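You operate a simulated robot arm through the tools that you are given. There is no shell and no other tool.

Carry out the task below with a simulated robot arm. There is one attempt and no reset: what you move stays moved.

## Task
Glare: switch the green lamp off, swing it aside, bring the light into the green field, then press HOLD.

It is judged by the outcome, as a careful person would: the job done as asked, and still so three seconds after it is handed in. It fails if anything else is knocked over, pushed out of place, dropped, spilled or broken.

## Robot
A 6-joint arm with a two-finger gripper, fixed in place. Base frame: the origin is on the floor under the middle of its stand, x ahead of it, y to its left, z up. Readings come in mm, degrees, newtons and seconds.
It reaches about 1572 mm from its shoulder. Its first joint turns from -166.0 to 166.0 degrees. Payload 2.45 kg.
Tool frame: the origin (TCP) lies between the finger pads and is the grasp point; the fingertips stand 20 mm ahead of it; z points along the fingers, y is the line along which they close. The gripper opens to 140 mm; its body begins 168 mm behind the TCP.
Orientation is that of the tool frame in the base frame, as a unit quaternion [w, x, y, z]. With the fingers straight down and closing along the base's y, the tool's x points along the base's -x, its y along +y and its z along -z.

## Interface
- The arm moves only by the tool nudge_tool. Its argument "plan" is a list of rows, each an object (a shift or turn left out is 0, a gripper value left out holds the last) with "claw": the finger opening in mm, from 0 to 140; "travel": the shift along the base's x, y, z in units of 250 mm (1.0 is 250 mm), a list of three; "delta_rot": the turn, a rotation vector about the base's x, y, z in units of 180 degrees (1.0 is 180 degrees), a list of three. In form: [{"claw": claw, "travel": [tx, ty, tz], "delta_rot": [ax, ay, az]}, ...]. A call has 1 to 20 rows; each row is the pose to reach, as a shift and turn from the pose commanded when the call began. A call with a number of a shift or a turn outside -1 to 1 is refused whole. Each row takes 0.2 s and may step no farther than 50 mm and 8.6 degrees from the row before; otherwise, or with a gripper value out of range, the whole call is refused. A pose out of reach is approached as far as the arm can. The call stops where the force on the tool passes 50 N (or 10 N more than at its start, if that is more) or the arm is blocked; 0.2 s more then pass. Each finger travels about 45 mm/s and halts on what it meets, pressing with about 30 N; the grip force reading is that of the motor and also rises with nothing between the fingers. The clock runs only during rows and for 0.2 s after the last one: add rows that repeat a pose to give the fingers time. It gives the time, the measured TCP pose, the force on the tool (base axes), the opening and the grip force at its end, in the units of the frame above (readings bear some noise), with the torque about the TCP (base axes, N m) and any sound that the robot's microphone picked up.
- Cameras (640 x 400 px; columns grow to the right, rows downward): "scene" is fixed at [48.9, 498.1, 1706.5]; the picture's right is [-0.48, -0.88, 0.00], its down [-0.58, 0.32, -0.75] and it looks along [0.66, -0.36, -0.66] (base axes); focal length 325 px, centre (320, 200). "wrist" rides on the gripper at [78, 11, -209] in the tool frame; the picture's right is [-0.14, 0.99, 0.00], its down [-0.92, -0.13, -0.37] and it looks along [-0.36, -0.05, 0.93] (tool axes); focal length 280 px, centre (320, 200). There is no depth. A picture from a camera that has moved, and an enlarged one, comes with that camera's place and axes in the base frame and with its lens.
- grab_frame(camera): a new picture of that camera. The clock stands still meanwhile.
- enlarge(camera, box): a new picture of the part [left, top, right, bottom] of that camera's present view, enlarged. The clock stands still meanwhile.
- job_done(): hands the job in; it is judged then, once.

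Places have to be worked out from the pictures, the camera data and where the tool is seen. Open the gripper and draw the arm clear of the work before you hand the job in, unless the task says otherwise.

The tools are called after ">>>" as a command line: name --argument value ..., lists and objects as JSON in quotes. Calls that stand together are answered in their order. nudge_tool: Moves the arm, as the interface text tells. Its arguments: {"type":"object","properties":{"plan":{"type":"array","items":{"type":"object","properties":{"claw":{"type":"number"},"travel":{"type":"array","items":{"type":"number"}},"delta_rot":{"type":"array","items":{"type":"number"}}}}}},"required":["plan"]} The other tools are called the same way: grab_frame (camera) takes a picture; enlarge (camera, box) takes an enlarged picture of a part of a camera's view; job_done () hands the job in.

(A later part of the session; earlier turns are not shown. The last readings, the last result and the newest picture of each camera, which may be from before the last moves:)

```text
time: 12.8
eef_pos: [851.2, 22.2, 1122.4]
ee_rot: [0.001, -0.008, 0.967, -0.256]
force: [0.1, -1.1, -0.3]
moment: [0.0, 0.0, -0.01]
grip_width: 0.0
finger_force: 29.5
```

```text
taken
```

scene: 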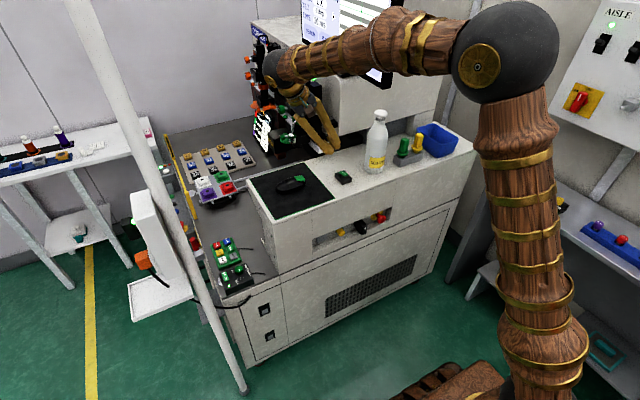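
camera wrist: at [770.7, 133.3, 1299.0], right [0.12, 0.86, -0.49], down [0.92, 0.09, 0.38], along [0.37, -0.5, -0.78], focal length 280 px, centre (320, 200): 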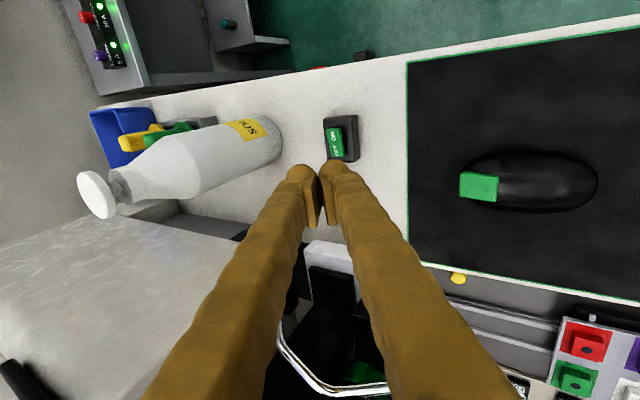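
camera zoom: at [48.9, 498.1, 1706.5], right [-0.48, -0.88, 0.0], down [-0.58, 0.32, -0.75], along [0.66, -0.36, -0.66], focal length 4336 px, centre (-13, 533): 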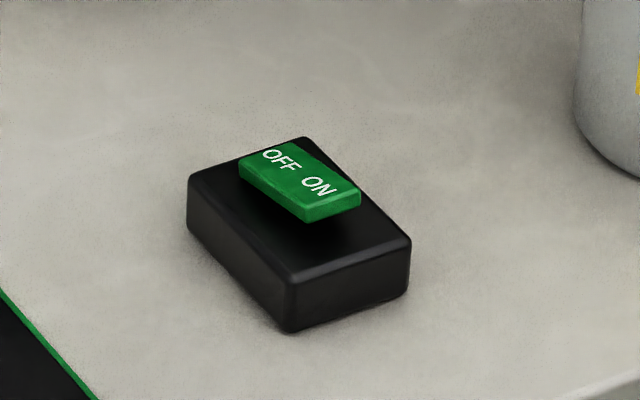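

The plan was refused for a step slightly over 50 mm; I resend it with smaller steps.

>>> nudge_tool --plan '[{"travel": [0, 0.11, 0.12]}, {"travel": [0.03, 0.22, 0.24]}, {"travel": [0.07, 0.34, 0.36]}, {"travel": [0.12, 0.48, 0.46]}, {"travel": [0.22, 0.62, 0.51]}, {"travel": [0.34, 0.74, 0.52]}, {"travel": [0.47, 0.81, 0.51]}, {"travel": [0.6, 0.832, 0.47]}, {"travel": [0.716, 0.832, 0.44]}]'

>>> grab_frame --camera "wrist"

>>> grab_frame --camera "scene"

```text
time: 14.8
eef_pos: [1030.1, 226.8, 1232.6]
ee_rot: [0.001, -0.008, 0.967, -0.256]
force: [0.0, 0.1, 0.6]
moment: [0.13, -0.06, 0.04]
grip_width: 0.1
finger_force: 29.3
```

```text
taken
camera wrist: at [949.2, 338.4, 1409.3], right [0.12, 0.86, -0.49], down [0.92, 0.09, 0.38], along [0.37, -0.5, -0.78], focal length 280 px, centre (320, 200)
```

wrist: 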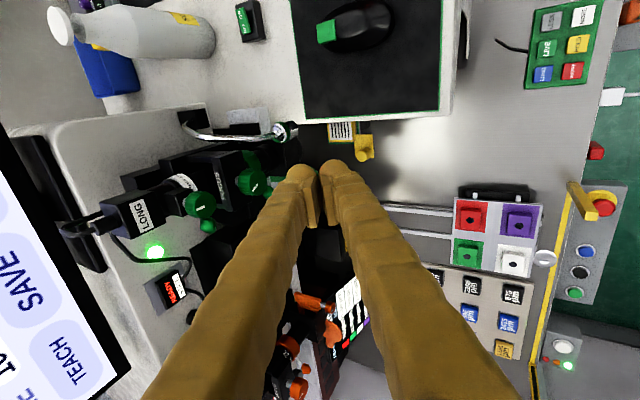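

```text
taken
```

scene: 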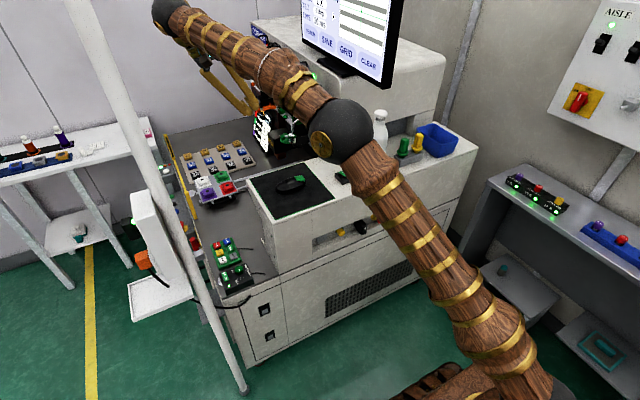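

This wrist view shows the lamp from above very well. I enlarge the area around the head to measure clearances.

>>> enlarge --camera "wrist" --box '[160, 80, 400, 230]'

>>> enlarge --camera "wrist" --box '[230, 100, 330, 200]'

>>> enlarge --camera "scene" --box '[300, 0, 400, 90]'

```text
2.67 times, centred on (280, 155) of wrist
camera zoom: at [949.2, 338.4, 1409.3], right [0.12, 0.86, -0.49], down [0.92, 0.09, 0.38], along [0.37, -0.5, -0.78], focal length 748 px, centre (427, 320)
```

zoom: 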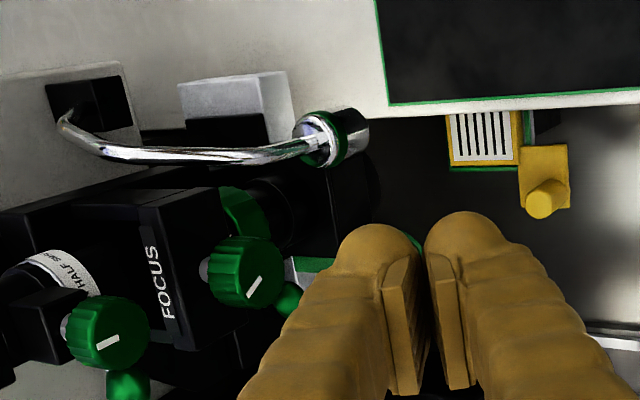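

```text
4.00 times, centred on (280, 150) of wrist
camera zoom: at [949.2, 338.4, 1409.3], right [0.12, 0.86, -0.49], down [0.92, 0.09, 0.38], along [0.37, -0.5, -0.78], focal length 1122 px, centre (480, 400)
```

zoom: 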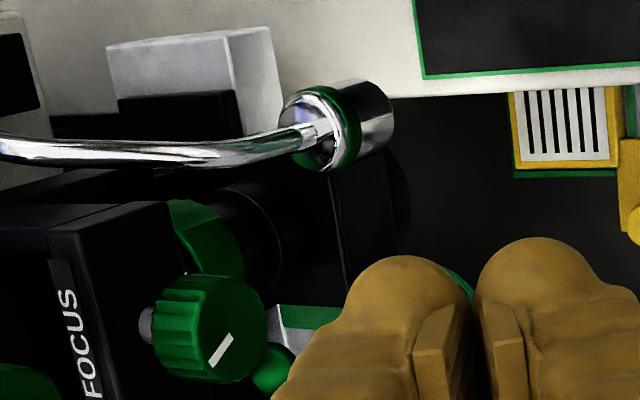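

```text
4.44 times, centred on (350, 45) of scene
camera zoom: at [48.9, 498.1, 1706.5], right [-0.48, -0.88, 0.0], down [-0.58, 0.32, -0.75], along [0.66, -0.36, -0.66], focal length 1445 px, centre (187, 889)
```

zoom: 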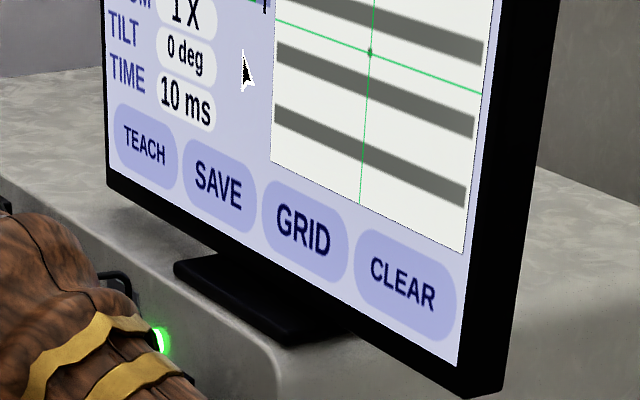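

The stripes on the screen already look darker, so the lamp is off. I refine: head (997, 96, 1093), pivot ≈ (976, -48), focus knob at (1040, 109, 1193), beam-splitter block top ≈1095 with its +y face at y≈87. I tilt the tool another 30° (to 60°) and lower to (1035, 190, 1140), ready to slide in between the focus knob and the block from the +y side.

>>> nudge_tool --plan '[{"travel": [0.004, -0.03, -0.075], "delta_rot": [-0.0334, 0, 0]}, {"travel": [0.008, -0.06, -0.15], "delta_rot": [-0.0667, 0, 0]}, {"travel": [0.012, -0.09, -0.225], "delta_rot": [-0.1, 0, 0]}, {"travel": [0.016, -0.12, -0.3], "delta_rot": [-0.1334, 0, 0]}, {"travel": [0.02, -0.148, -0.36], "delta_rot": [-0.1667, 0, 0]}, {"travel": [0.02, -0.148, -0.36], "delta_rot": [-0.1667, 0, 0]}]'

>>> grab_frame --camera "wrist"

>>> grab_frame --camera "scene"

```text
time: 16.2
eef_pos: [1033.7, 192.0, 1141.5]
ee_rot: [-0.002, -0.008, 0.867, -0.499]
force: [0.1, 0.0, 0.5]
moment: [0.01, -0.05, -0.02]
grip_width: 0.0
finger_force: 29.4
```

```text
taken
camera wrist: at [954.3, 376.5, 1238.9], right [0.12, 0.5, -0.86], down [0.92, 0.27, 0.29], along [0.37, -0.82, -0.43], focal length 280 px, centre (320, 200)
```

wrist: 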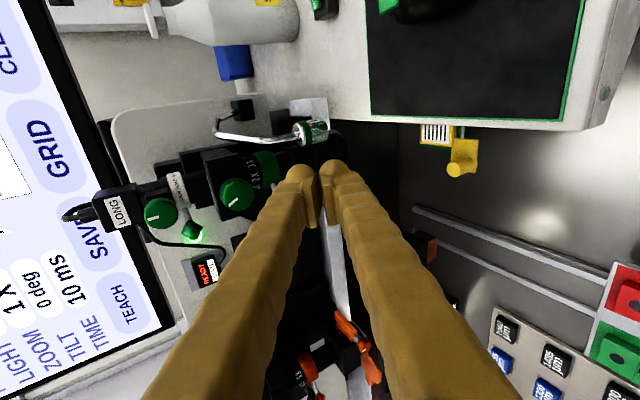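

```text
taken
```

scene: 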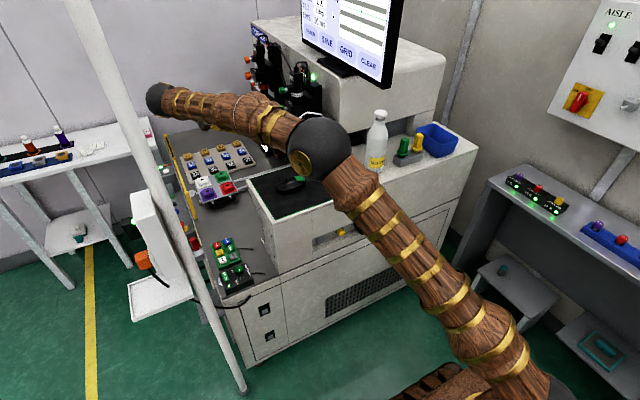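

I enlarge the fingertip and lamp head area to check the insertion path.

>>> enlarge --camera "wrist" --box '[190, 80, 390, 220]'

>>> enlarge --camera "wrist" --box '[260, 100, 360, 200]'

```text
2.86 times, centred on (290, 150) of wrist
camera zoom: at [954.3, 376.5, 1238.9], right [0.12, 0.5, -0.86], down [0.92, 0.27, 0.29], along [0.37, -0.82, -0.43], focal length 801 px, centre (406, 343)
```

zoom: 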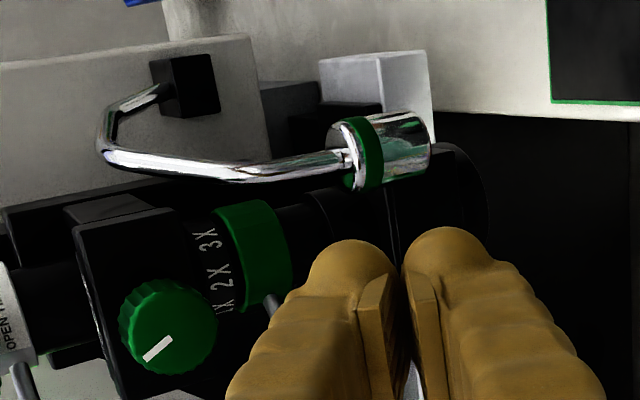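

```text
4.00 times, centred on (310, 150) of wrist
camera zoom: at [954.3, 376.5, 1238.9], right [0.12, 0.5, -0.86], down [0.92, 0.27, 0.29], along [0.37, -0.82, -0.43], focal length 1122 px, centre (360, 400)
```

zoom: 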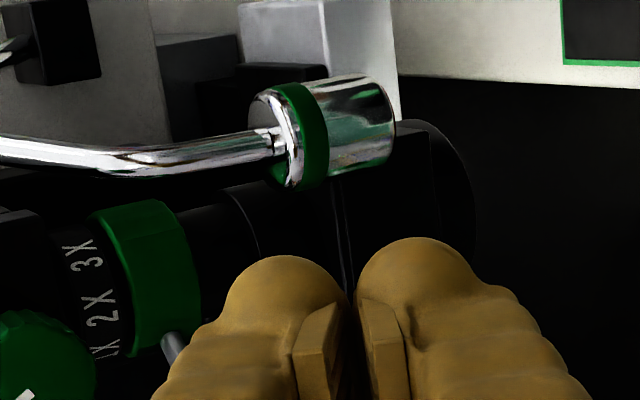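

With the 60° tilt the upper finger would pass only a few mm under the focus knob, so I tilt another 20° (nearly horizontal) and lower to z≈1112 at a safe distance before inserting.

>>> nudge_tool --plan '[{"travel": [0, 0, -0.04], "delta_rot": [-0.037, 0, 0]}, {"travel": [0, 0, -0.08], "delta_rot": [-0.074, 0, 0]}, {"travel": [0, 0, -0.118], "delta_rot": [-0.111, 0, 0]}, {"travel": [0, 0, -0.118], "delta_rot": [-0.111, 0, 0]}]'

>>> grab_frame --camera "wrist"

>>> enlarge --camera "wrist" --box '[230, 90, 390, 200]'

>>> grab_frame --camera "scene"

```text
time: 17.2
eef_pos: [1034.9, 190.2, 1113.4]
ee_rot: [-0.002, -0.008, 0.767, -0.642]
force: [0.1, 0.0, 0.5]
moment: [0.0, -0.02, -0.01]
grip_width: 0.0
finger_force: 29.7
```

```text
taken
camera wrist: at [954.5, 398.7, 1140.2], right [0.12, 0.18, -0.98], down [0.92, 0.35, 0.18], along [0.37, -0.92, -0.12], focal length 280 px, centre (320, 200)
```

wrist: 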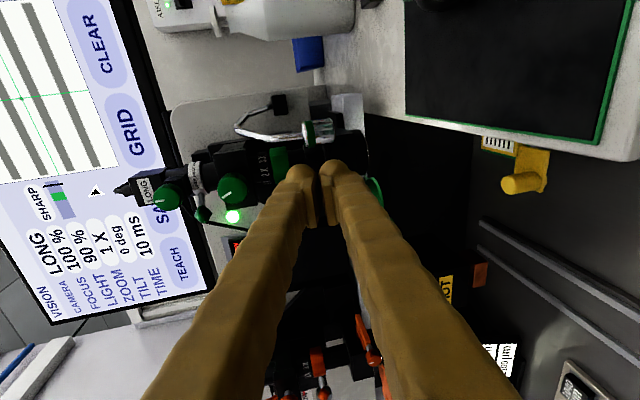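

```text
3.64 times, centred on (310, 145) of wrist
camera zoom: at [954.5, 398.7, 1140.2], right [0.12, 0.18, -0.98], down [0.92, 0.35, 0.18], along [0.37, -0.92, -0.12], focal length 1020 px, centre (356, 400)
```

zoom: 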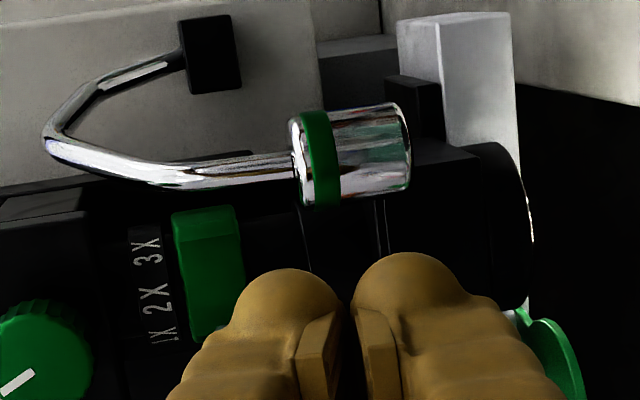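

```text
taken
```

scene: 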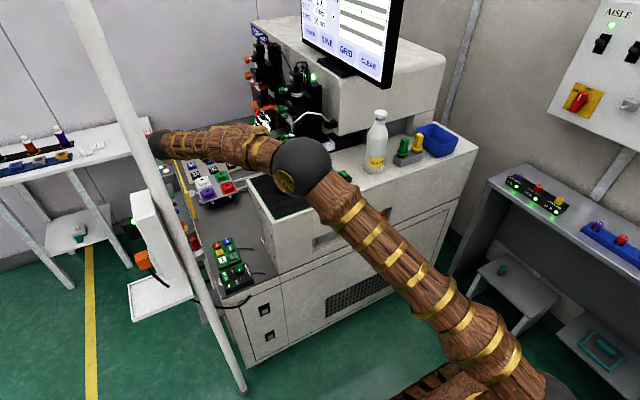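

LIGHT now reads 90 % and the path is clear: head at (999, 96, 1092), ring's +y extent ≈71, focus knob well above. I slide in along -y to y≈118 at x≈1035, behind the head.

>>> nudge_tool --plan '[{"travel": [0, -0.08, 0]}, {"travel": [0, -0.15, 0]}, {"travel": [0, -0.22, 0]}, {"travel": [0, -0.288, 0]}]'

>>> grab_frame --camera "wrist"

>>> enlarge --camera "wrist" --box '[230, 90, 390, 200]'

>>> enlarge --camera "scene" --box '[250, 60, 350, 150]'

```text
time: 18.2
eef_pos: [1034.9, 120.3, 1111.7]
ee_rot: [-0.003, -0.007, 0.768, -0.641]
force: [0.0, 0.9, 0.5]
moment: [-0.03, -0.01, 0.0]
grip_width: 0.0
finger_force: 29.2
```

```text
taken
camera wrist: at [954.1, 326.4, 1140.2], right [0.12, 0.18, -0.98], down [0.92, 0.35, 0.18], along [0.37, -0.92, -0.12], focal length 280 px, centre (320, 200)
```

wrist: 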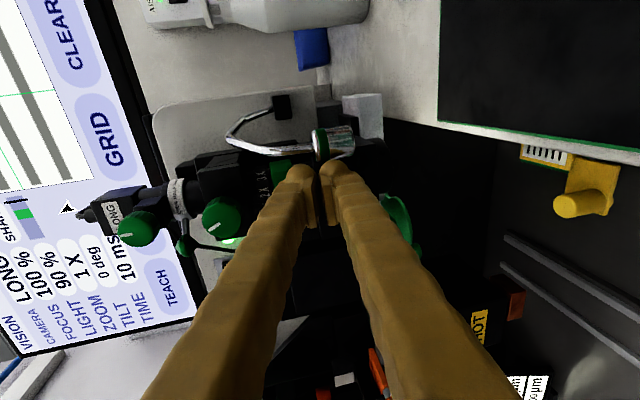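

```text
3.64 times, centred on (310, 145) of wrist
camera zoom: at [954.1, 326.4, 1140.2], right [0.12, 0.18, -0.98], down [0.92, 0.35, 0.18], along [0.37, -0.92, -0.12], focal length 1020 px, centre (356, 400)
```

zoom: 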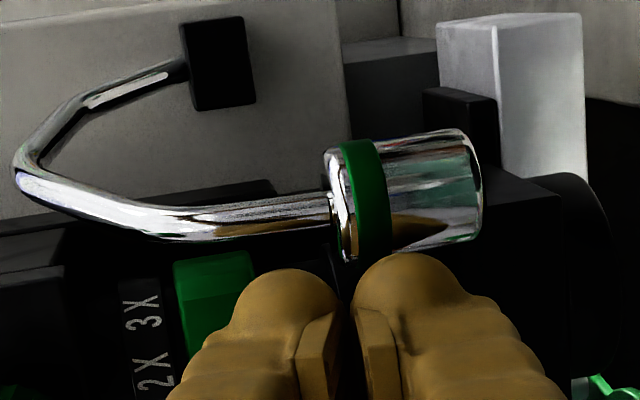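

```text
4.44 times, centred on (300, 105) of scene
camera zoom: at [48.9, 498.1, 1706.5], right [-0.48, -0.88, 0.0], down [-0.58, 0.32, -0.75], along [0.66, -0.36, -0.66], focal length 1445 px, centre (409, 622)
```

zoom: 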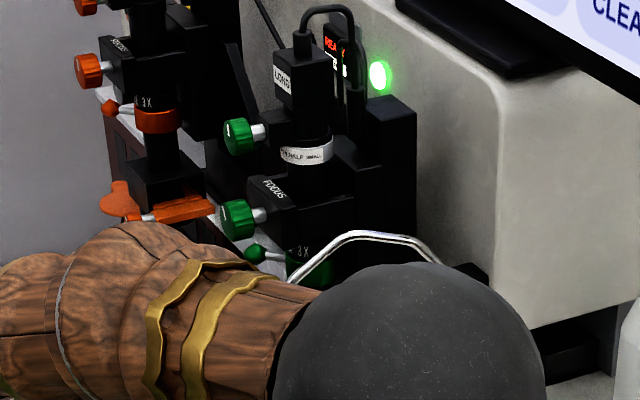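

The tips are now behind the head with no contact force. I start the drag as a rotation about the pivot (976, -48), yawing the tool along with it, first 12°.

>>> nudge_tool --plan '[{"travel": [-0.0237, 0.0074, 0], "delta_rot": [0, 0, 0.0111]}, {"travel": [-0.0474, 0.0148, 0], "delta_rot": [0, 0, 0.0222]}, {"travel": [-0.0716, 0.0206, 0], "delta_rot": [0, 0, 0.0333]}, {"travel": [-0.0958, 0.0263, 0], "delta_rot": [0, 0, 0.0444]}, {"travel": [-0.1204, 0.0304, 0], "delta_rot": [0, 0, 0.0556]}, {"travel": [-0.1449, 0.0344, 0], "delta_rot": [0, 0, 0.0667]}]'

>>> grab_frame --camera "wrist"

>>> enlarge --camera "wrist" --box '[230, 90, 390, 200]'

```text
time: 19.6
eef_pos: [997.4, 128.9, 1112.3]
ee_rot: [0.064, -0.088, 0.763, -0.637]
force: [0.7, 7.2, 2.7]
moment: [0.05, 0.03, -0.06]
grip_width: 0.0
finger_force: 29.3
```

```text
taken
camera wrist: at [876.8, 314.6, 1139.3], right [0.08, 0.2, -0.98], down [0.83, 0.53, 0.18], along [0.56, -0.82, -0.12], focal length 280 px, centre (320, 200)
```

wrist: 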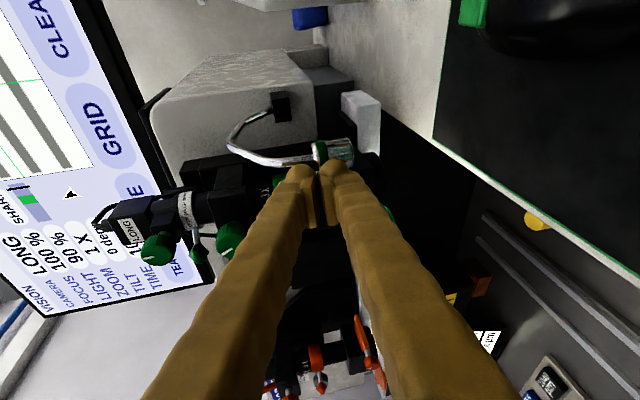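

```text
3.64 times, centred on (310, 145) of wrist
camera zoom: at [876.8, 314.6, 1139.3], right [0.08, 0.2, -0.98], down [0.83, 0.53, 0.18], along [0.56, -0.82, -0.12], focal length 1020 px, centre (356, 400)
```

zoom: 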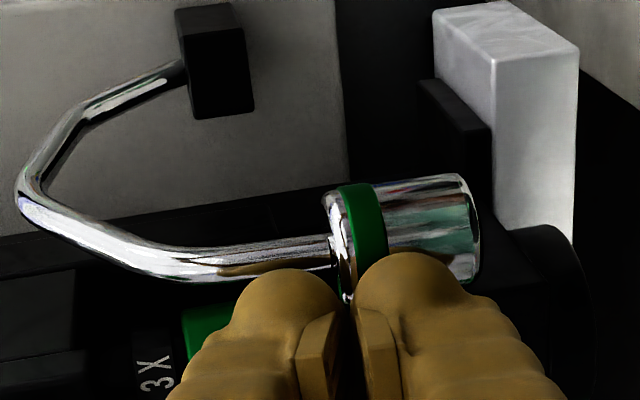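

The head has moved about 19 mm to x≈980, contacting the outer side of the lower fingertip. I continue rotating to 36° while shifting the tips ~13 mm inward for a more central contact.

>>> nudge_tool --plan '[{"travel": [-0.0452, -0.0108, 0], "delta_rot": [0, 0, 0.0222]}, {"travel": [-0.0884, -0.0244, 0], "delta_rot": [0, 0, 0.0444]}, {"travel": [-0.1292, -0.0404, 0], "delta_rot": [0, 0, 0.0667]}, {"travel": [-0.174, -0.048, 0], "delta_rot": [0, 0, 0.0889]}, {"travel": [-0.2196, -0.0556, 0], "delta_rot": [0, 0, 0.1111]}, {"travel": [-0.2648, -0.066, 0], "delta_rot": [0, 0, 0.1333]}]'

>>> grab_frame --camera "wrist"

>>> enlarge --camera "wrist" --box '[230, 90, 390, 200]'

>>> grab_frame --camera "scene"

```text
time: 20.1
eef_pos: [985.8, 129.9, 1110.0]
ee_rot: [0.093, -0.12, 0.759, -0.633]
force: [0.4, 4.0, 0.4]
moment: [0.03, -0.01, -0.02]
grip_width: 0.0
finger_force: 29.3
stopped in row 2: the force on the tool passed its limit at 62 N (the readings are from after the stop); the commanded pose is now the measured one
```

```text
taken
camera wrist: at [848.7, 304.3, 1138.9], right [0.07, 0.21, -0.98], down [0.78, 0.6, 0.18], along [0.62, -0.77, -0.12], focal length 280 px, centre (320, 200)
```

wrist: 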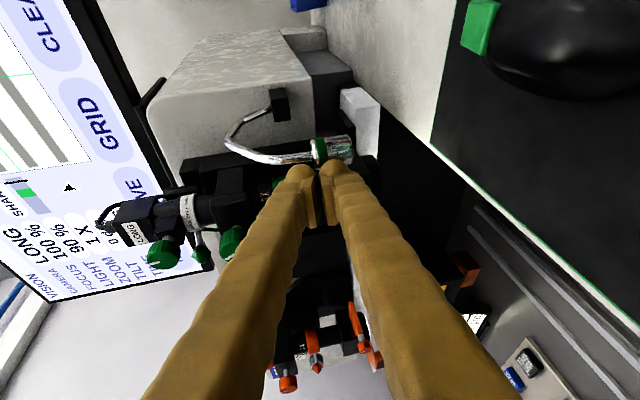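

```text
3.64 times, centred on (310, 145) of wrist
camera zoom: at [848.7, 304.3, 1138.9], right [0.07, 0.21, -0.98], down [0.78, 0.6, 0.18], along [0.62, -0.77, -0.12], focal length 1020 px, centre (356, 400)
```

zoom: 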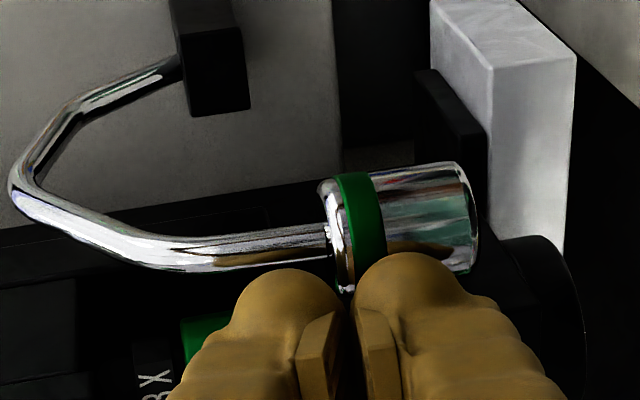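

```text
taken
```

scene: 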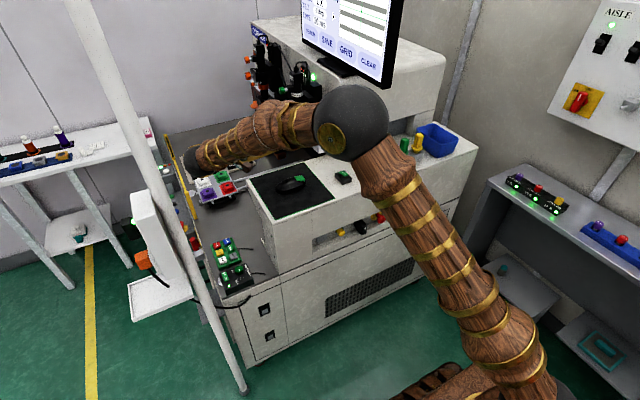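

The stop came from my inward shift pressing the head radially toward its pivot; the head is now at about (966, 97), swung ~13°. I continue with a pure rotation about the pivot (no inward shift) for 12° more.

>>> nudge_tool --plan '[{"travel": [-0.0249, 0.0008, 0], "delta_rot": [0, 0, 0.0111]}, {"travel": [-0.0497, 0.001, 0], "delta_rot": [0, 0, 0.0222]}, {"travel": [-0.0746, 0, 0], "delta_rot": [0, 0, 0.0333]}, {"travel": [-0.0994, -0.0015, 0], "delta_rot": [0, 0, 0.0444]}, {"travel": [-0.1241, -0.004, 0], "delta_rot": [0, 0, 0.0556]}, {"travel": [-0.1488, -0.0074, 0], "delta_rot": [0, 0, 0.0667]}]'

>>> grab_frame --camera "wrist"

>>> enlarge --camera "wrist" --box '[230, 90, 390, 200]'

```text
time: 21.5
eef_pos: [949.3, 127.8, 1111.1]
ee_rot: [0.158, -0.199, 0.742, -0.621]
force: [-0.7, 0.9, 0.1]
moment: [0.0, 0.02, -0.02]
grip_width: 0.2
finger_force: 29.6
```

```text
taken
camera wrist: at [778.1, 270.0, 1139.4], right [0.02, 0.22, -0.98], down [0.64, 0.75, 0.18], along [0.77, -0.63, -0.12], focal length 280 px, centre (320, 200)
```

wrist: 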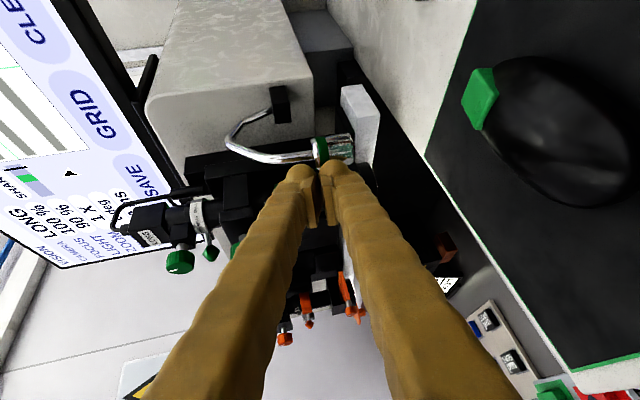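

```text
3.64 times, centred on (310, 145) of wrist
camera zoom: at [778.1, 270.0, 1139.4], right [0.02, 0.22, -0.98], down [0.64, 0.75, 0.18], along [0.77, -0.63, -0.12], focal length 1020 px, centre (356, 400)
```

zoom: 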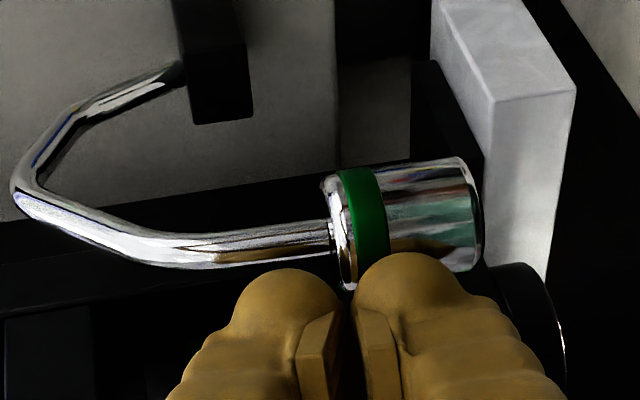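

The drag works smoothly with low force; the head is at about (938, 90), swung ~25°. I continue the rotation another 24°.

>>> nudge_tool --plan '[{"travel": [-0.0244, -0.0042, 0], "delta_rot": [0, 0, 0.0111]}, {"travel": [-0.0488, -0.0092, 0], "delta_rot": [0, 0, 0.0222]}, {"travel": [-0.0728, -0.0152, 0], "delta_rot": [0, 0, 0.0333]}, {"travel": [-0.0968, -0.0216, 0], "delta_rot": [0, 0, 0.0444]}, {"travel": [-0.1204, -0.0294, 0], "delta_rot": [0, 0, 0.0556]}, {"travel": [-0.144, -0.0376, 0], "delta_rot": [0, 0, 0.0667]}, {"travel": [-0.1668, -0.047, 0], "delta_rot": [0, 0, 0.0778]}, {"travel": [-0.1896, -0.0568, 0], "delta_rot": [0, 0, 0.0889]}, {"travel": [-0.2118, -0.0676, 0], "delta_rot": [0, 0, 0.1]}, {"travel": [-0.234, -0.0788, 0], "delta_rot": [0, 0, 0.1111]}, {"travel": [-0.2554, -0.0914, 0], "delta_rot": [0, 0, 0.1222]}, {"travel": [-0.2768, -0.1044, 0], "delta_rot": [0, 0, 0.1333]}]'

>>> grab_frame --camera "wrist"

>>> grab_frame --camera "scene"

```text
time: 24.1
eef_pos: [879.9, 100.9, 1110.6]
ee_rot: [0.283, -0.349, 0.685, -0.574]
force: [-0.2, -0.2, 0.2]
moment: [0.0, 0.0, -0.03]
grip_width: 0.0
finger_force: 29.0
```

```text
taken
camera wrist: at [665.3, 162.4, 1139.1], right [-0.07, 0.21, -0.98], down [0.28, 0.94, 0.18], along [0.96, -0.26, -0.12], focal length 280 px, centre (320, 200)
```

wrist: 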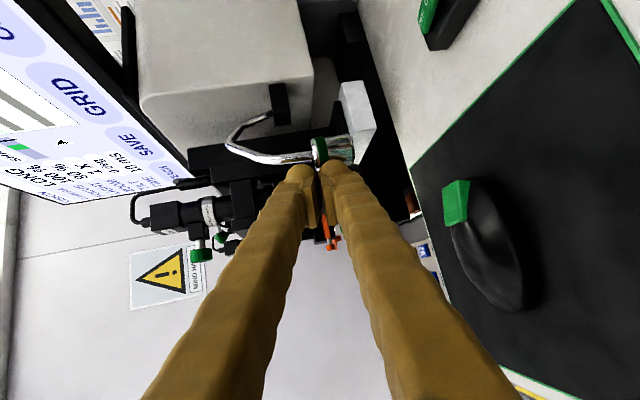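

```text
taken
```

scene: 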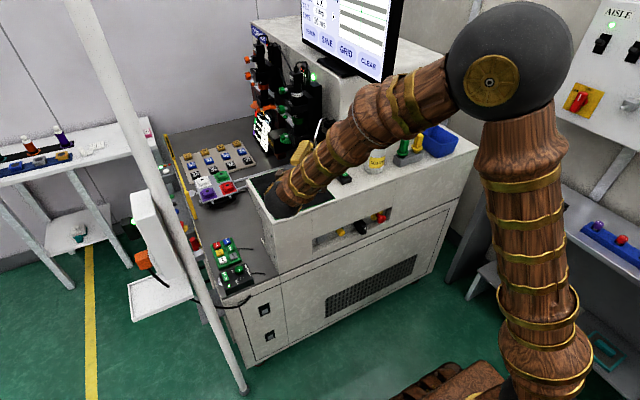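

About 49° swung and everything is clear. I rotate another 18° so the lamp is well aside.

>>> nudge_tool --plan '[{"travel": [-0.0204, -0.014, 0], "delta_rot": [0, 0, 0.0111]}, {"travel": [-0.0408, -0.0284, 0], "delta_rot": [0, 0, 0.0222]}, {"travel": [-0.06, -0.0436, 0], "delta_rot": [0, 0, 0.0333]}, {"travel": [-0.0792, -0.0592, 0], "delta_rot": [0, 0, 0.0444]}, {"travel": [-0.0974, -0.0756, 0], "delta_rot": [0, 0, 0.0556]}, {"travel": [-0.1156, -0.0928, 0], "delta_rot": [0, 0, 0.0667]}, {"travel": [-0.1326, -0.1108, 0], "delta_rot": [0, 0, 0.0778]}, {"travel": [-0.1492, -0.1292, 0], "delta_rot": [0, 0, 0.0889]}, {"travel": [-0.165, -0.1482, 0], "delta_rot": [0, 0, 0.1]}]'

>>> grab_frame --camera "wrist"

>>> enlarge --camera "wrist" --box '[0, 80, 160, 200]'

```text
time: 26.1
eef_pos: [838.3, 66.1, 1110.5]
ee_rot: [0.37, -0.452, 0.621, -0.522]
force: [-2.3, 13.9, 2.0]
moment: [0.09, 0.01, 0.03]
grip_width: 0.0
finger_force: 29.1
```

```text
taken
camera wrist: at [616.7, 56.9, 1139.3], right [-0.13, 0.17, -0.98], down [-0.03, 0.98, 0.18], along [0.99, 0.05, -0.12], focal length 280 px, centre (320, 200)
```

wrist: 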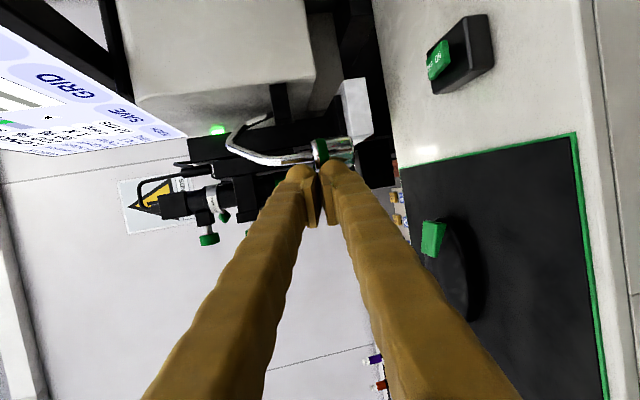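

```text
3.33 times, centred on (80, 140) of wrist
camera zoom: at [616.7, 56.9, 1139.3], right [-0.13, 0.17, -0.98], down [-0.03, 0.98, 0.18], along [0.99, 0.05, -0.12], focal length 935 px, centre (1120, 400)
```

zoom: 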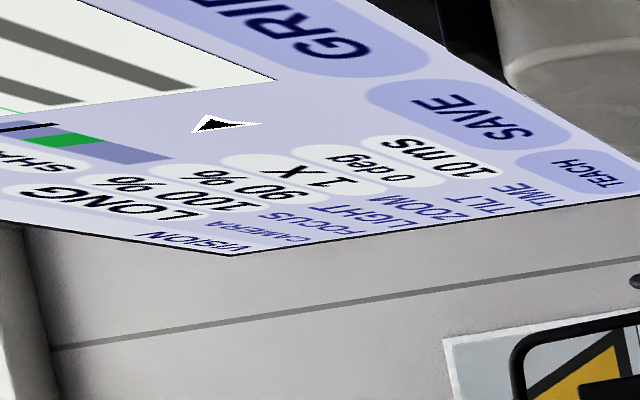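

A light 14 N side force now appears, so I stop pushing here (~67° swung). I back the fingers off toward +y and up, then look at the result.

>>> nudge_tool --plan '[{"travel": [0, 0.06, 0]}, {"travel": [0, 0.14, 0]}, {"travel": [-0.04, 0.26, 0.04]}, {"travel": [-0.1, 0.38, 0.14]}, {"travel": [-0.14, 0.48, 0.28]}, {"travel": [-0.16, 0.56, 0.42]}]'

>>> grab_frame --camera "wrist"

>>> grab_frame --camera "scene"

```text
time: 27.5
eef_pos: [798.4, 204.8, 1216.0]
ee_rot: [0.37, -0.452, 0.622, -0.522]
force: [-0.4, 0.1, 1.1]
moment: [-0.01, -0.02, 0.01]
grip_width: 0.0
finger_force: 29.3
```

```text
taken
camera wrist: at [576.0, 196.4, 1244.8], right [-0.13, 0.18, -0.98], down [-0.03, 0.98, 0.18], along [0.99, 0.05, -0.12], focal length 280 px, centre (320, 200)
```

wrist: 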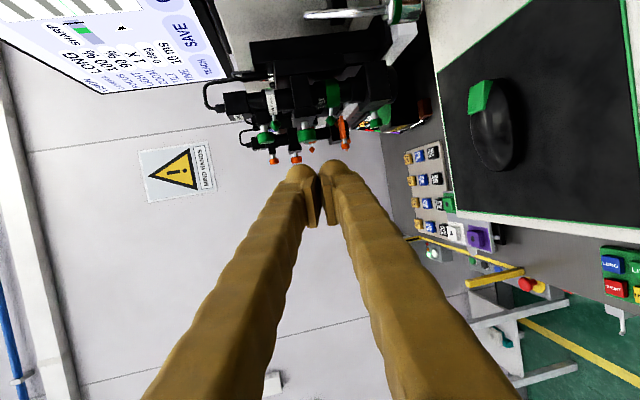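

```text
taken
```

scene: 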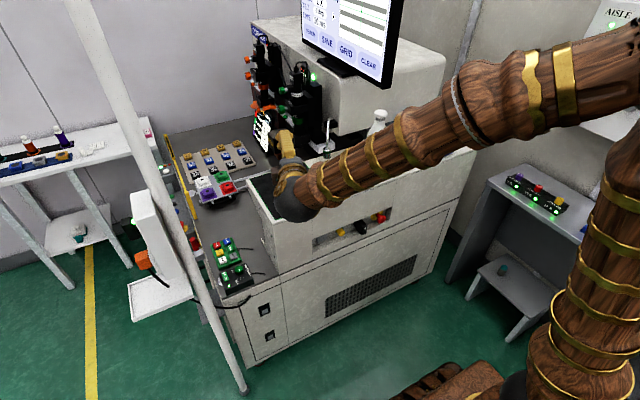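

The lamp is swung aside and clear of the microscope. I zoom in to read the screen and check the lamp.

>>> enlarge --camera "wrist" --box '[50, 0, 230, 95]'

>>> enlarge --camera "wrist" --box '[280, 0, 440, 100]'

>>> enlarge --camera "scene" --box '[270, 60, 370, 160]'

>>> enlarge --camera "scene" --box '[196, 225, 260, 305]'

```text
3.56 times, centred on (140, 48) of wrist
camera zoom: at [576.0, 196.4, 1244.8], right [-0.13, 0.18, -0.98], down [-0.03, 0.98, 0.18], along [0.99, 0.05, -0.12], focal length 997 px, centre (960, 742)
```

zoom: 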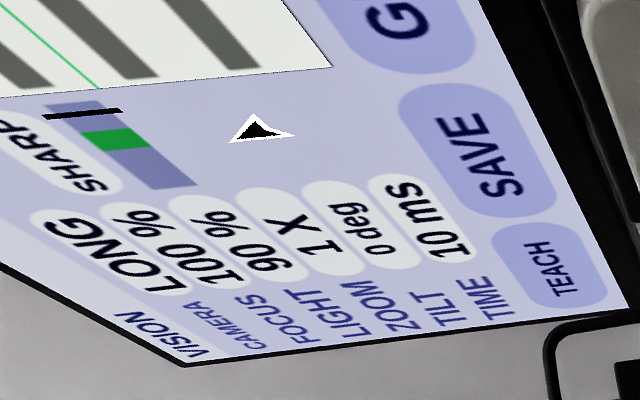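

```text
4.00 times, centred on (360, 50) of wrist
camera zoom: at [576.0, 196.4, 1244.8], right [-0.13, 0.18, -0.98], down [-0.03, 0.98, 0.18], along [0.99, 0.05, -0.12], focal length 1122 px, centre (160, 800)
```

zoom: 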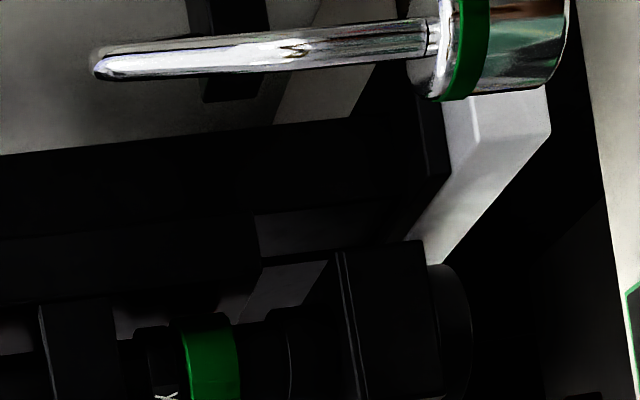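

```text
4.00 times, centred on (320, 110) of scene
camera zoom: at [48.9, 498.1, 1706.5], right [-0.48, -0.88, 0.0], down [-0.58, 0.32, -0.75], along [0.66, -0.36, -0.66], focal length 1301 px, centre (320, 560)
```

zoom: 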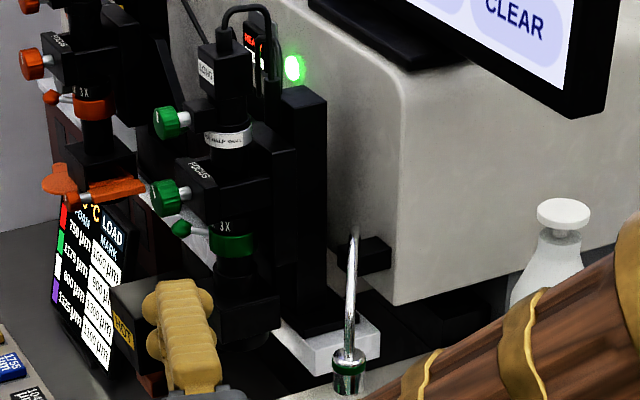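

```text
5.00 times, centred on (228, 265) of scene
camera zoom: at [48.9, 498.1, 1706.5], right [-0.48, -0.88, 0.0], down [-0.58, 0.32, -0.75], along [0.66, -0.36, -0.66], focal length 1626 px, centre (780, -125)
```

zoom: 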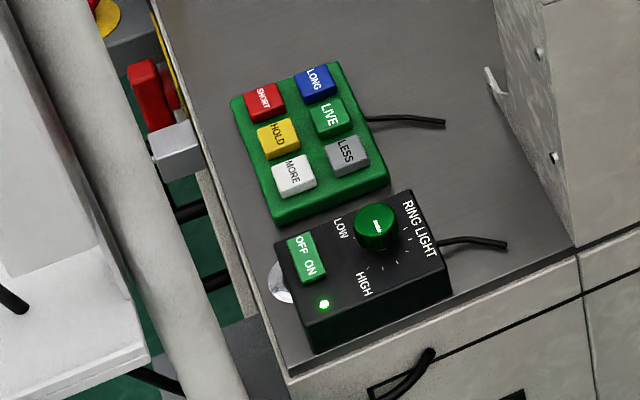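

LIGHT reads 90 % with the marker beyond the green zone (green spans roughly 50–65 %), so the ring-light knob must be turned down. I reorient the tool to straight down and move above the knob area around (740, 390, 1180), keeping clear of the white pole near (610, 540).

>>> nudge_tool --plan '[{"travel": [-0.016, 0.053, -0.01], "delta_rot": [0.0273, 0.01934, -0.02361]}, {"travel": [-0.033, 0.106, -0.02], "delta_rot": [0.0546, 0.03867, -0.04721]}, {"travel": [-0.05, 0.159, -0.031], "delta_rot": [0.0819, 0.05801, -0.07082]}, {"travel": [-0.066, 0.211, -0.041], "delta_rot": [0.1091, 0.07734, -0.09443]}, {"travel": [-0.083, 0.264, -0.051], "delta_rot": [0.1364, 0.09668, -0.11804]}, {"travel": [-0.099, 0.317, -0.062], "delta_rot": [0.1637, 0.11601, -0.14164]}, {"travel": [-0.116, 0.37, -0.072], "delta_rot": [0.191, 0.13535, -0.16525]}, {"travel": [-0.133, 0.423, -0.082], "delta_rot": [0.2183, 0.15469, -0.18886]}, {"travel": [-0.149, 0.476, -0.093], "delta_rot": [0.2456, 0.17402, -0.21246]}, {"travel": [-0.166, 0.529, -0.103], "delta_rot": [0.2729, 0.19336, -0.23607]}, {"travel": [-0.182, 0.581, -0.113], "delta_rot": [0.3001, 0.21269, -0.25968]}, {"travel": [-0.199, 0.634, -0.123], "delta_rot": [0.3274, 0.23203, -0.28329]}, {"travel": [-0.216, 0.687, -0.134], "delta_rot": [0.3547, 0.25136, -0.30689]}, {"travel": [-0.232, 0.74, -0.144], "delta_rot": [0.382, 0.2707, -0.3305]}]'

>>> grab_frame --camera "wrist"

>>> grab_frame --camera "scene"

```text
time: 30.5
eef_pos: [738.8, 390.8, 1180.6]
ee_rot: [-0.001, -0.001, 1.0, 0.001]
force: [0.3, 0.7, 1.0]
moment: [-0.01, 0.01, 0.01]
grip_width: 0.0
finger_force: 29.2
```

```text
taken
camera wrist: at [660.4, 399.9, 1390.1], right [0.14, 0.99, 0.0], down [0.92, -0.13, 0.37], along [0.36, -0.05, -0.93], focal length 280 px, centre (320, 200)
```

wrist: 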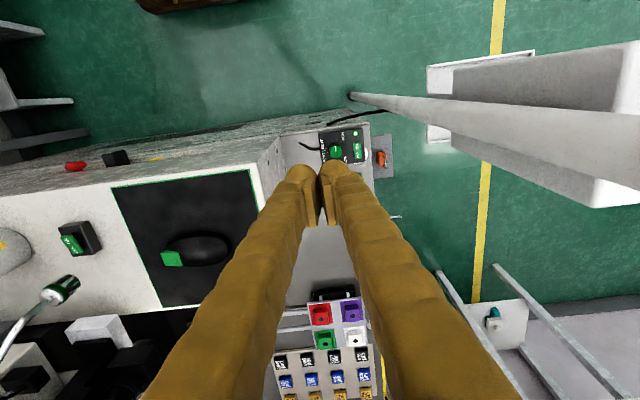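

```text
taken
```

scene: 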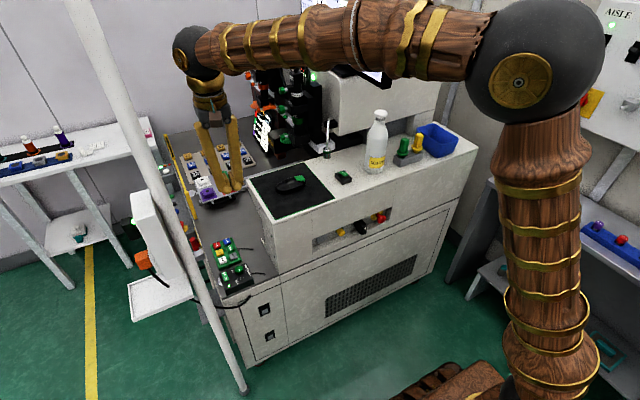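

The pole is actually vertical near (700, 545), about 140 mm from the knob axis, which is workable. I enlarge the ring-light box for knob position, marks and pointer.

>>> enlarge --camera "wrist" --box '[295, 115, 385, 175]'

>>> enlarge --camera "scene" --box '[210, 255, 258, 300]'

>>> enlarge --camera "scene" --box '[200, 230, 250, 270]'

```text
6.67 times, centred on (340, 145) of wrist
camera zoom: at [660.4, 399.9, 1390.1], right [0.14, 0.99, 0.0], down [0.92, -0.13, 0.37], along [0.36, -0.05, -0.93], focal length 1869 px, centre (187, 567)
```

zoom: 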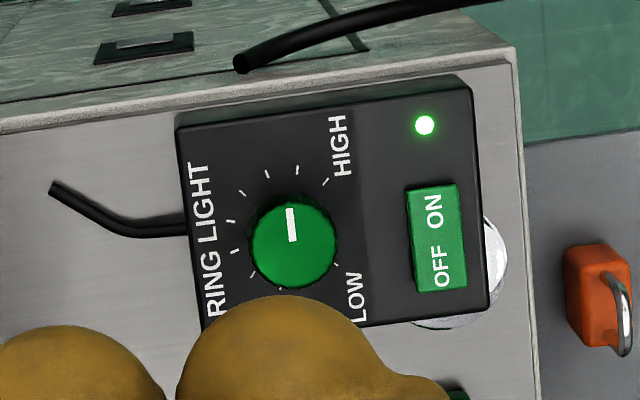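

```text
8.89 times, centred on (234, 278) of scene
camera zoom: at [48.9, 498.1, 1706.5], right [-0.48, -0.88, 0.0], down [-0.58, 0.32, -0.75], along [0.66, -0.36, -0.66], focal length 2890 px, centre (1084, -489)
```

zoom: 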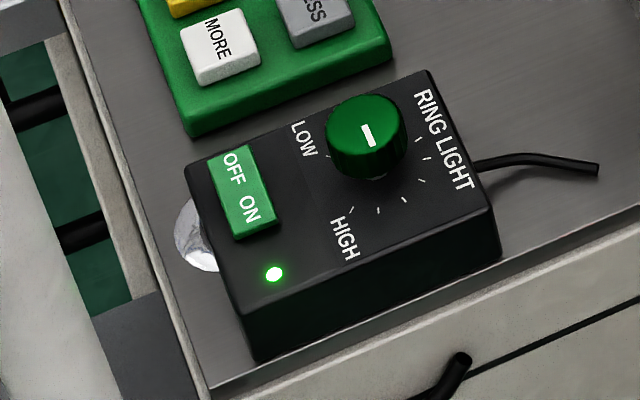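

```text
10.00 times, centred on (225, 250) of scene
camera zoom: at [48.9, 498.1, 1706.5], right [-0.48, -0.88, 0.0], down [-0.58, 0.32, -0.75], along [0.66, -0.36, -0.66], focal length 3252 px, centre (1270, -300)
```

zoom: 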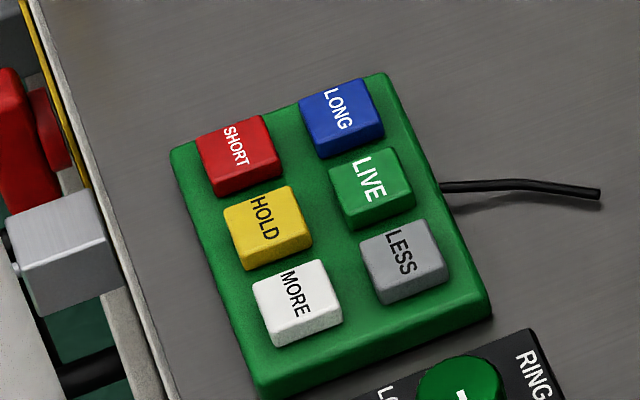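

The knob's marks run 268° from LOW to HIGH and the pointer sits at 90 %, matching LIGHT 90 %, so the target (~57 %) is about 88° counter-clockwise seen from above. The knob is near (784, 417, 783) with the OFF/ON rocker 47 mm to its +y side, so I turn the tool +90° to close along x, open to 60 mm and come down to z≈1000 above the knob for a closer look.

>>> nudge_tool --plan '[{"claw": 60, "travel": [0.016, 0.0095, -0.0658], "delta_rot": [0, 0, 0.04545]}, {"claw": 60, "travel": [0.032, 0.019, -0.1316], "delta_rot": [0, 0, 0.0909]}, {"claw": 60, "travel": [0.048, 0.0286, -0.1975], "delta_rot": [0, 0, 0.13636]}, {"claw": 60, "travel": [0.064, 0.0382, -0.2633], "delta_rot": [0, 0, 0.18182]}, {"claw": 60, "travel": [0.08, 0.0477, -0.3291], "delta_rot": [0, 0, 0.22727]}, {"claw": 60, "travel": [0.096, 0.0573, -0.3949], "delta_rot": [0, 0, 0.27273]}, {"claw": 60, "travel": [0.112, 0.0668, -0.4607], "delta_rot": [0, 0, 0.31818]}, {"claw": 60, "travel": [0.128, 0.0764, -0.5265], "delta_rot": [0, 0, 0.36364]}, {"claw": 60, "travel": [0.144, 0.0859, -0.5924], "delta_rot": [0, 0, 0.40909]}, {"claw": 60, "travel": [0.16, 0.0955, -0.6582], "delta_rot": [0, 0, 0.45455]}, {"claw": 60, "travel": [0.176, 0.105, -0.724], "delta_rot": [0, 0, 0.5]}]'

>>> grab_frame --camera "wrist"

>>> grab_frame --camera "scene"

```text
time: 32.9
eef_pos: [784.2, 416.4, 998.1]
ee_rot: [0.001, 0.709, -0.705, 0.0]
force: [-0.3, 1.3, -0.2]
moment: [0.0, -0.04, -0.03]
grip_width: 60.2
finger_force: 0.0
```

```text
taken
camera wrist: at [773.1, 337.6, 1208.1], right [-0.99, 0.13, 0.0], down [0.13, 0.92, 0.37], along [0.05, 0.36, -0.93], focal length 280 px, centre (320, 200)
```

wrist: 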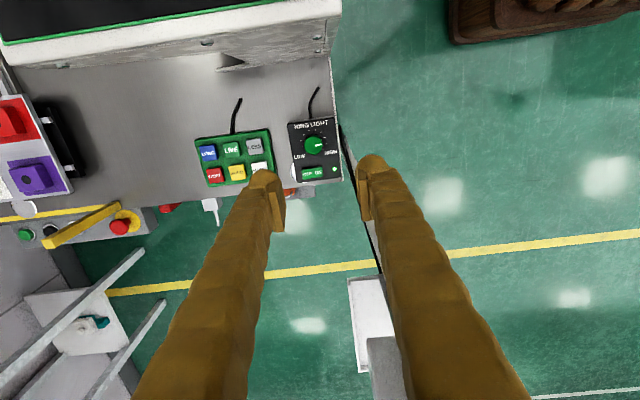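

```text
taken
```

scene: 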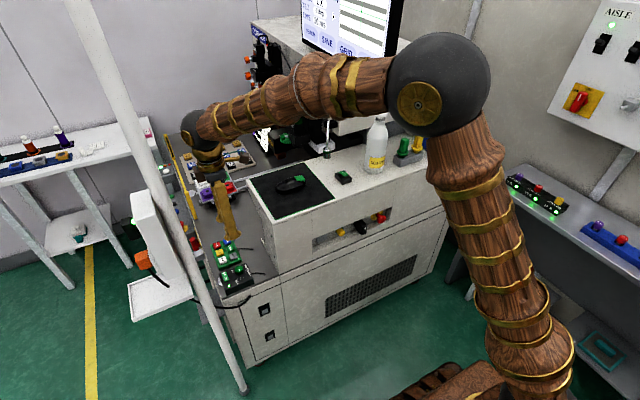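

The knob is seen nearly on the tool axis. I enlarge to refine its offset.

>>> enlarge --camera "wrist" --box '[270, 110, 360, 190]'

>>> enlarge --camera "wrist" --box '[180, 90, 300, 200]'

>>> enlarge --camera "scene" --box '[300, 0, 400, 60]'

>>> enlarge --camera "scene" --box '[190, 170, 270, 310]'

```text
5.00 times, centred on (315, 150) of wrist
camera zoom: at [773.1, 337.6, 1208.1], right [-0.99, 0.13, 0.0], down [0.13, 0.92, 0.37], along [0.05, 0.36, -0.93], focal length 1402 px, centre (345, 450)
```

zoom: 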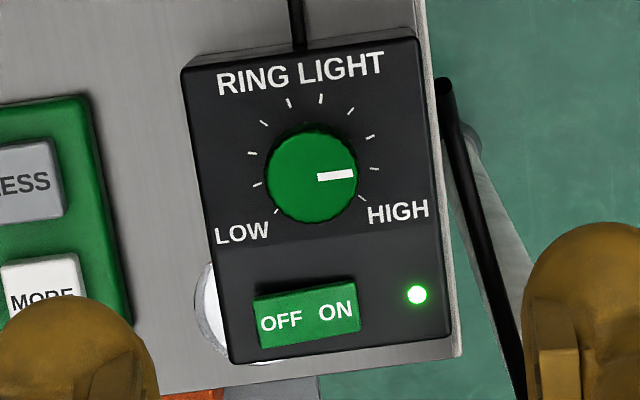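

```text
3.64 times, centred on (240, 145) of wrist
camera zoom: at [773.1, 337.6, 1208.1], right [-0.99, 0.13, 0.0], down [0.13, 0.92, 0.37], along [0.05, 0.36, -0.93], focal length 1020 px, centre (611, 400)
```

zoom: 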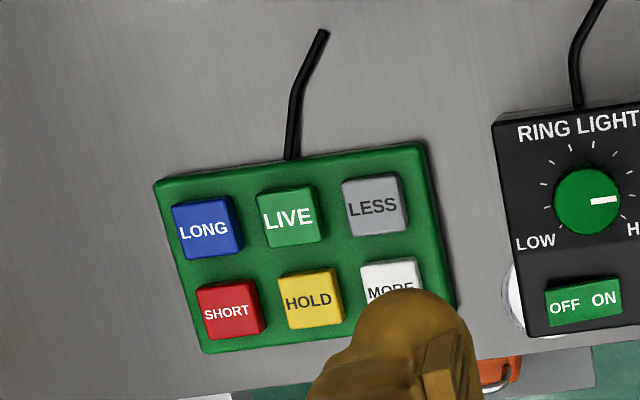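

```text
6.40 times, centred on (350, 30) of scene
camera zoom: at [48.9, 498.1, 1706.5], right [-0.48, -0.88, 0.0], down [-0.58, 0.32, -0.75], along [0.66, -0.36, -0.66], focal length 2081 px, centre (128, 1288)
```

zoom: 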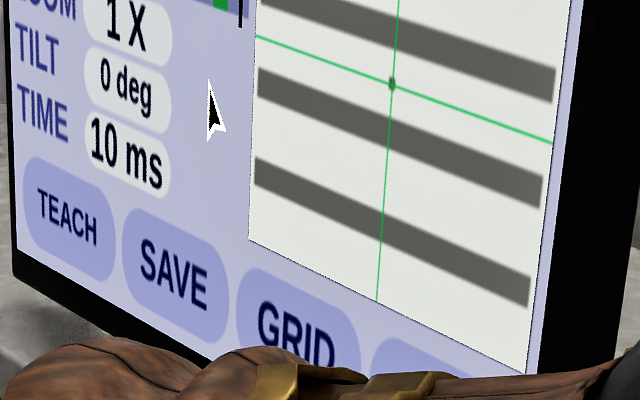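

```text
2.86 times, centred on (230, 240) of scene
camera zoom: at [48.9, 498.1, 1706.5], right [-0.48, -0.88, 0.0], down [-0.58, 0.32, -0.75], along [0.66, -0.36, -0.66], focal length 929 px, centre (577, 86)
```

zoom: 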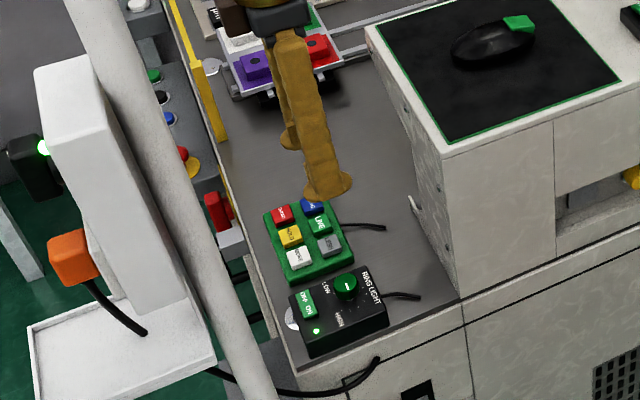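

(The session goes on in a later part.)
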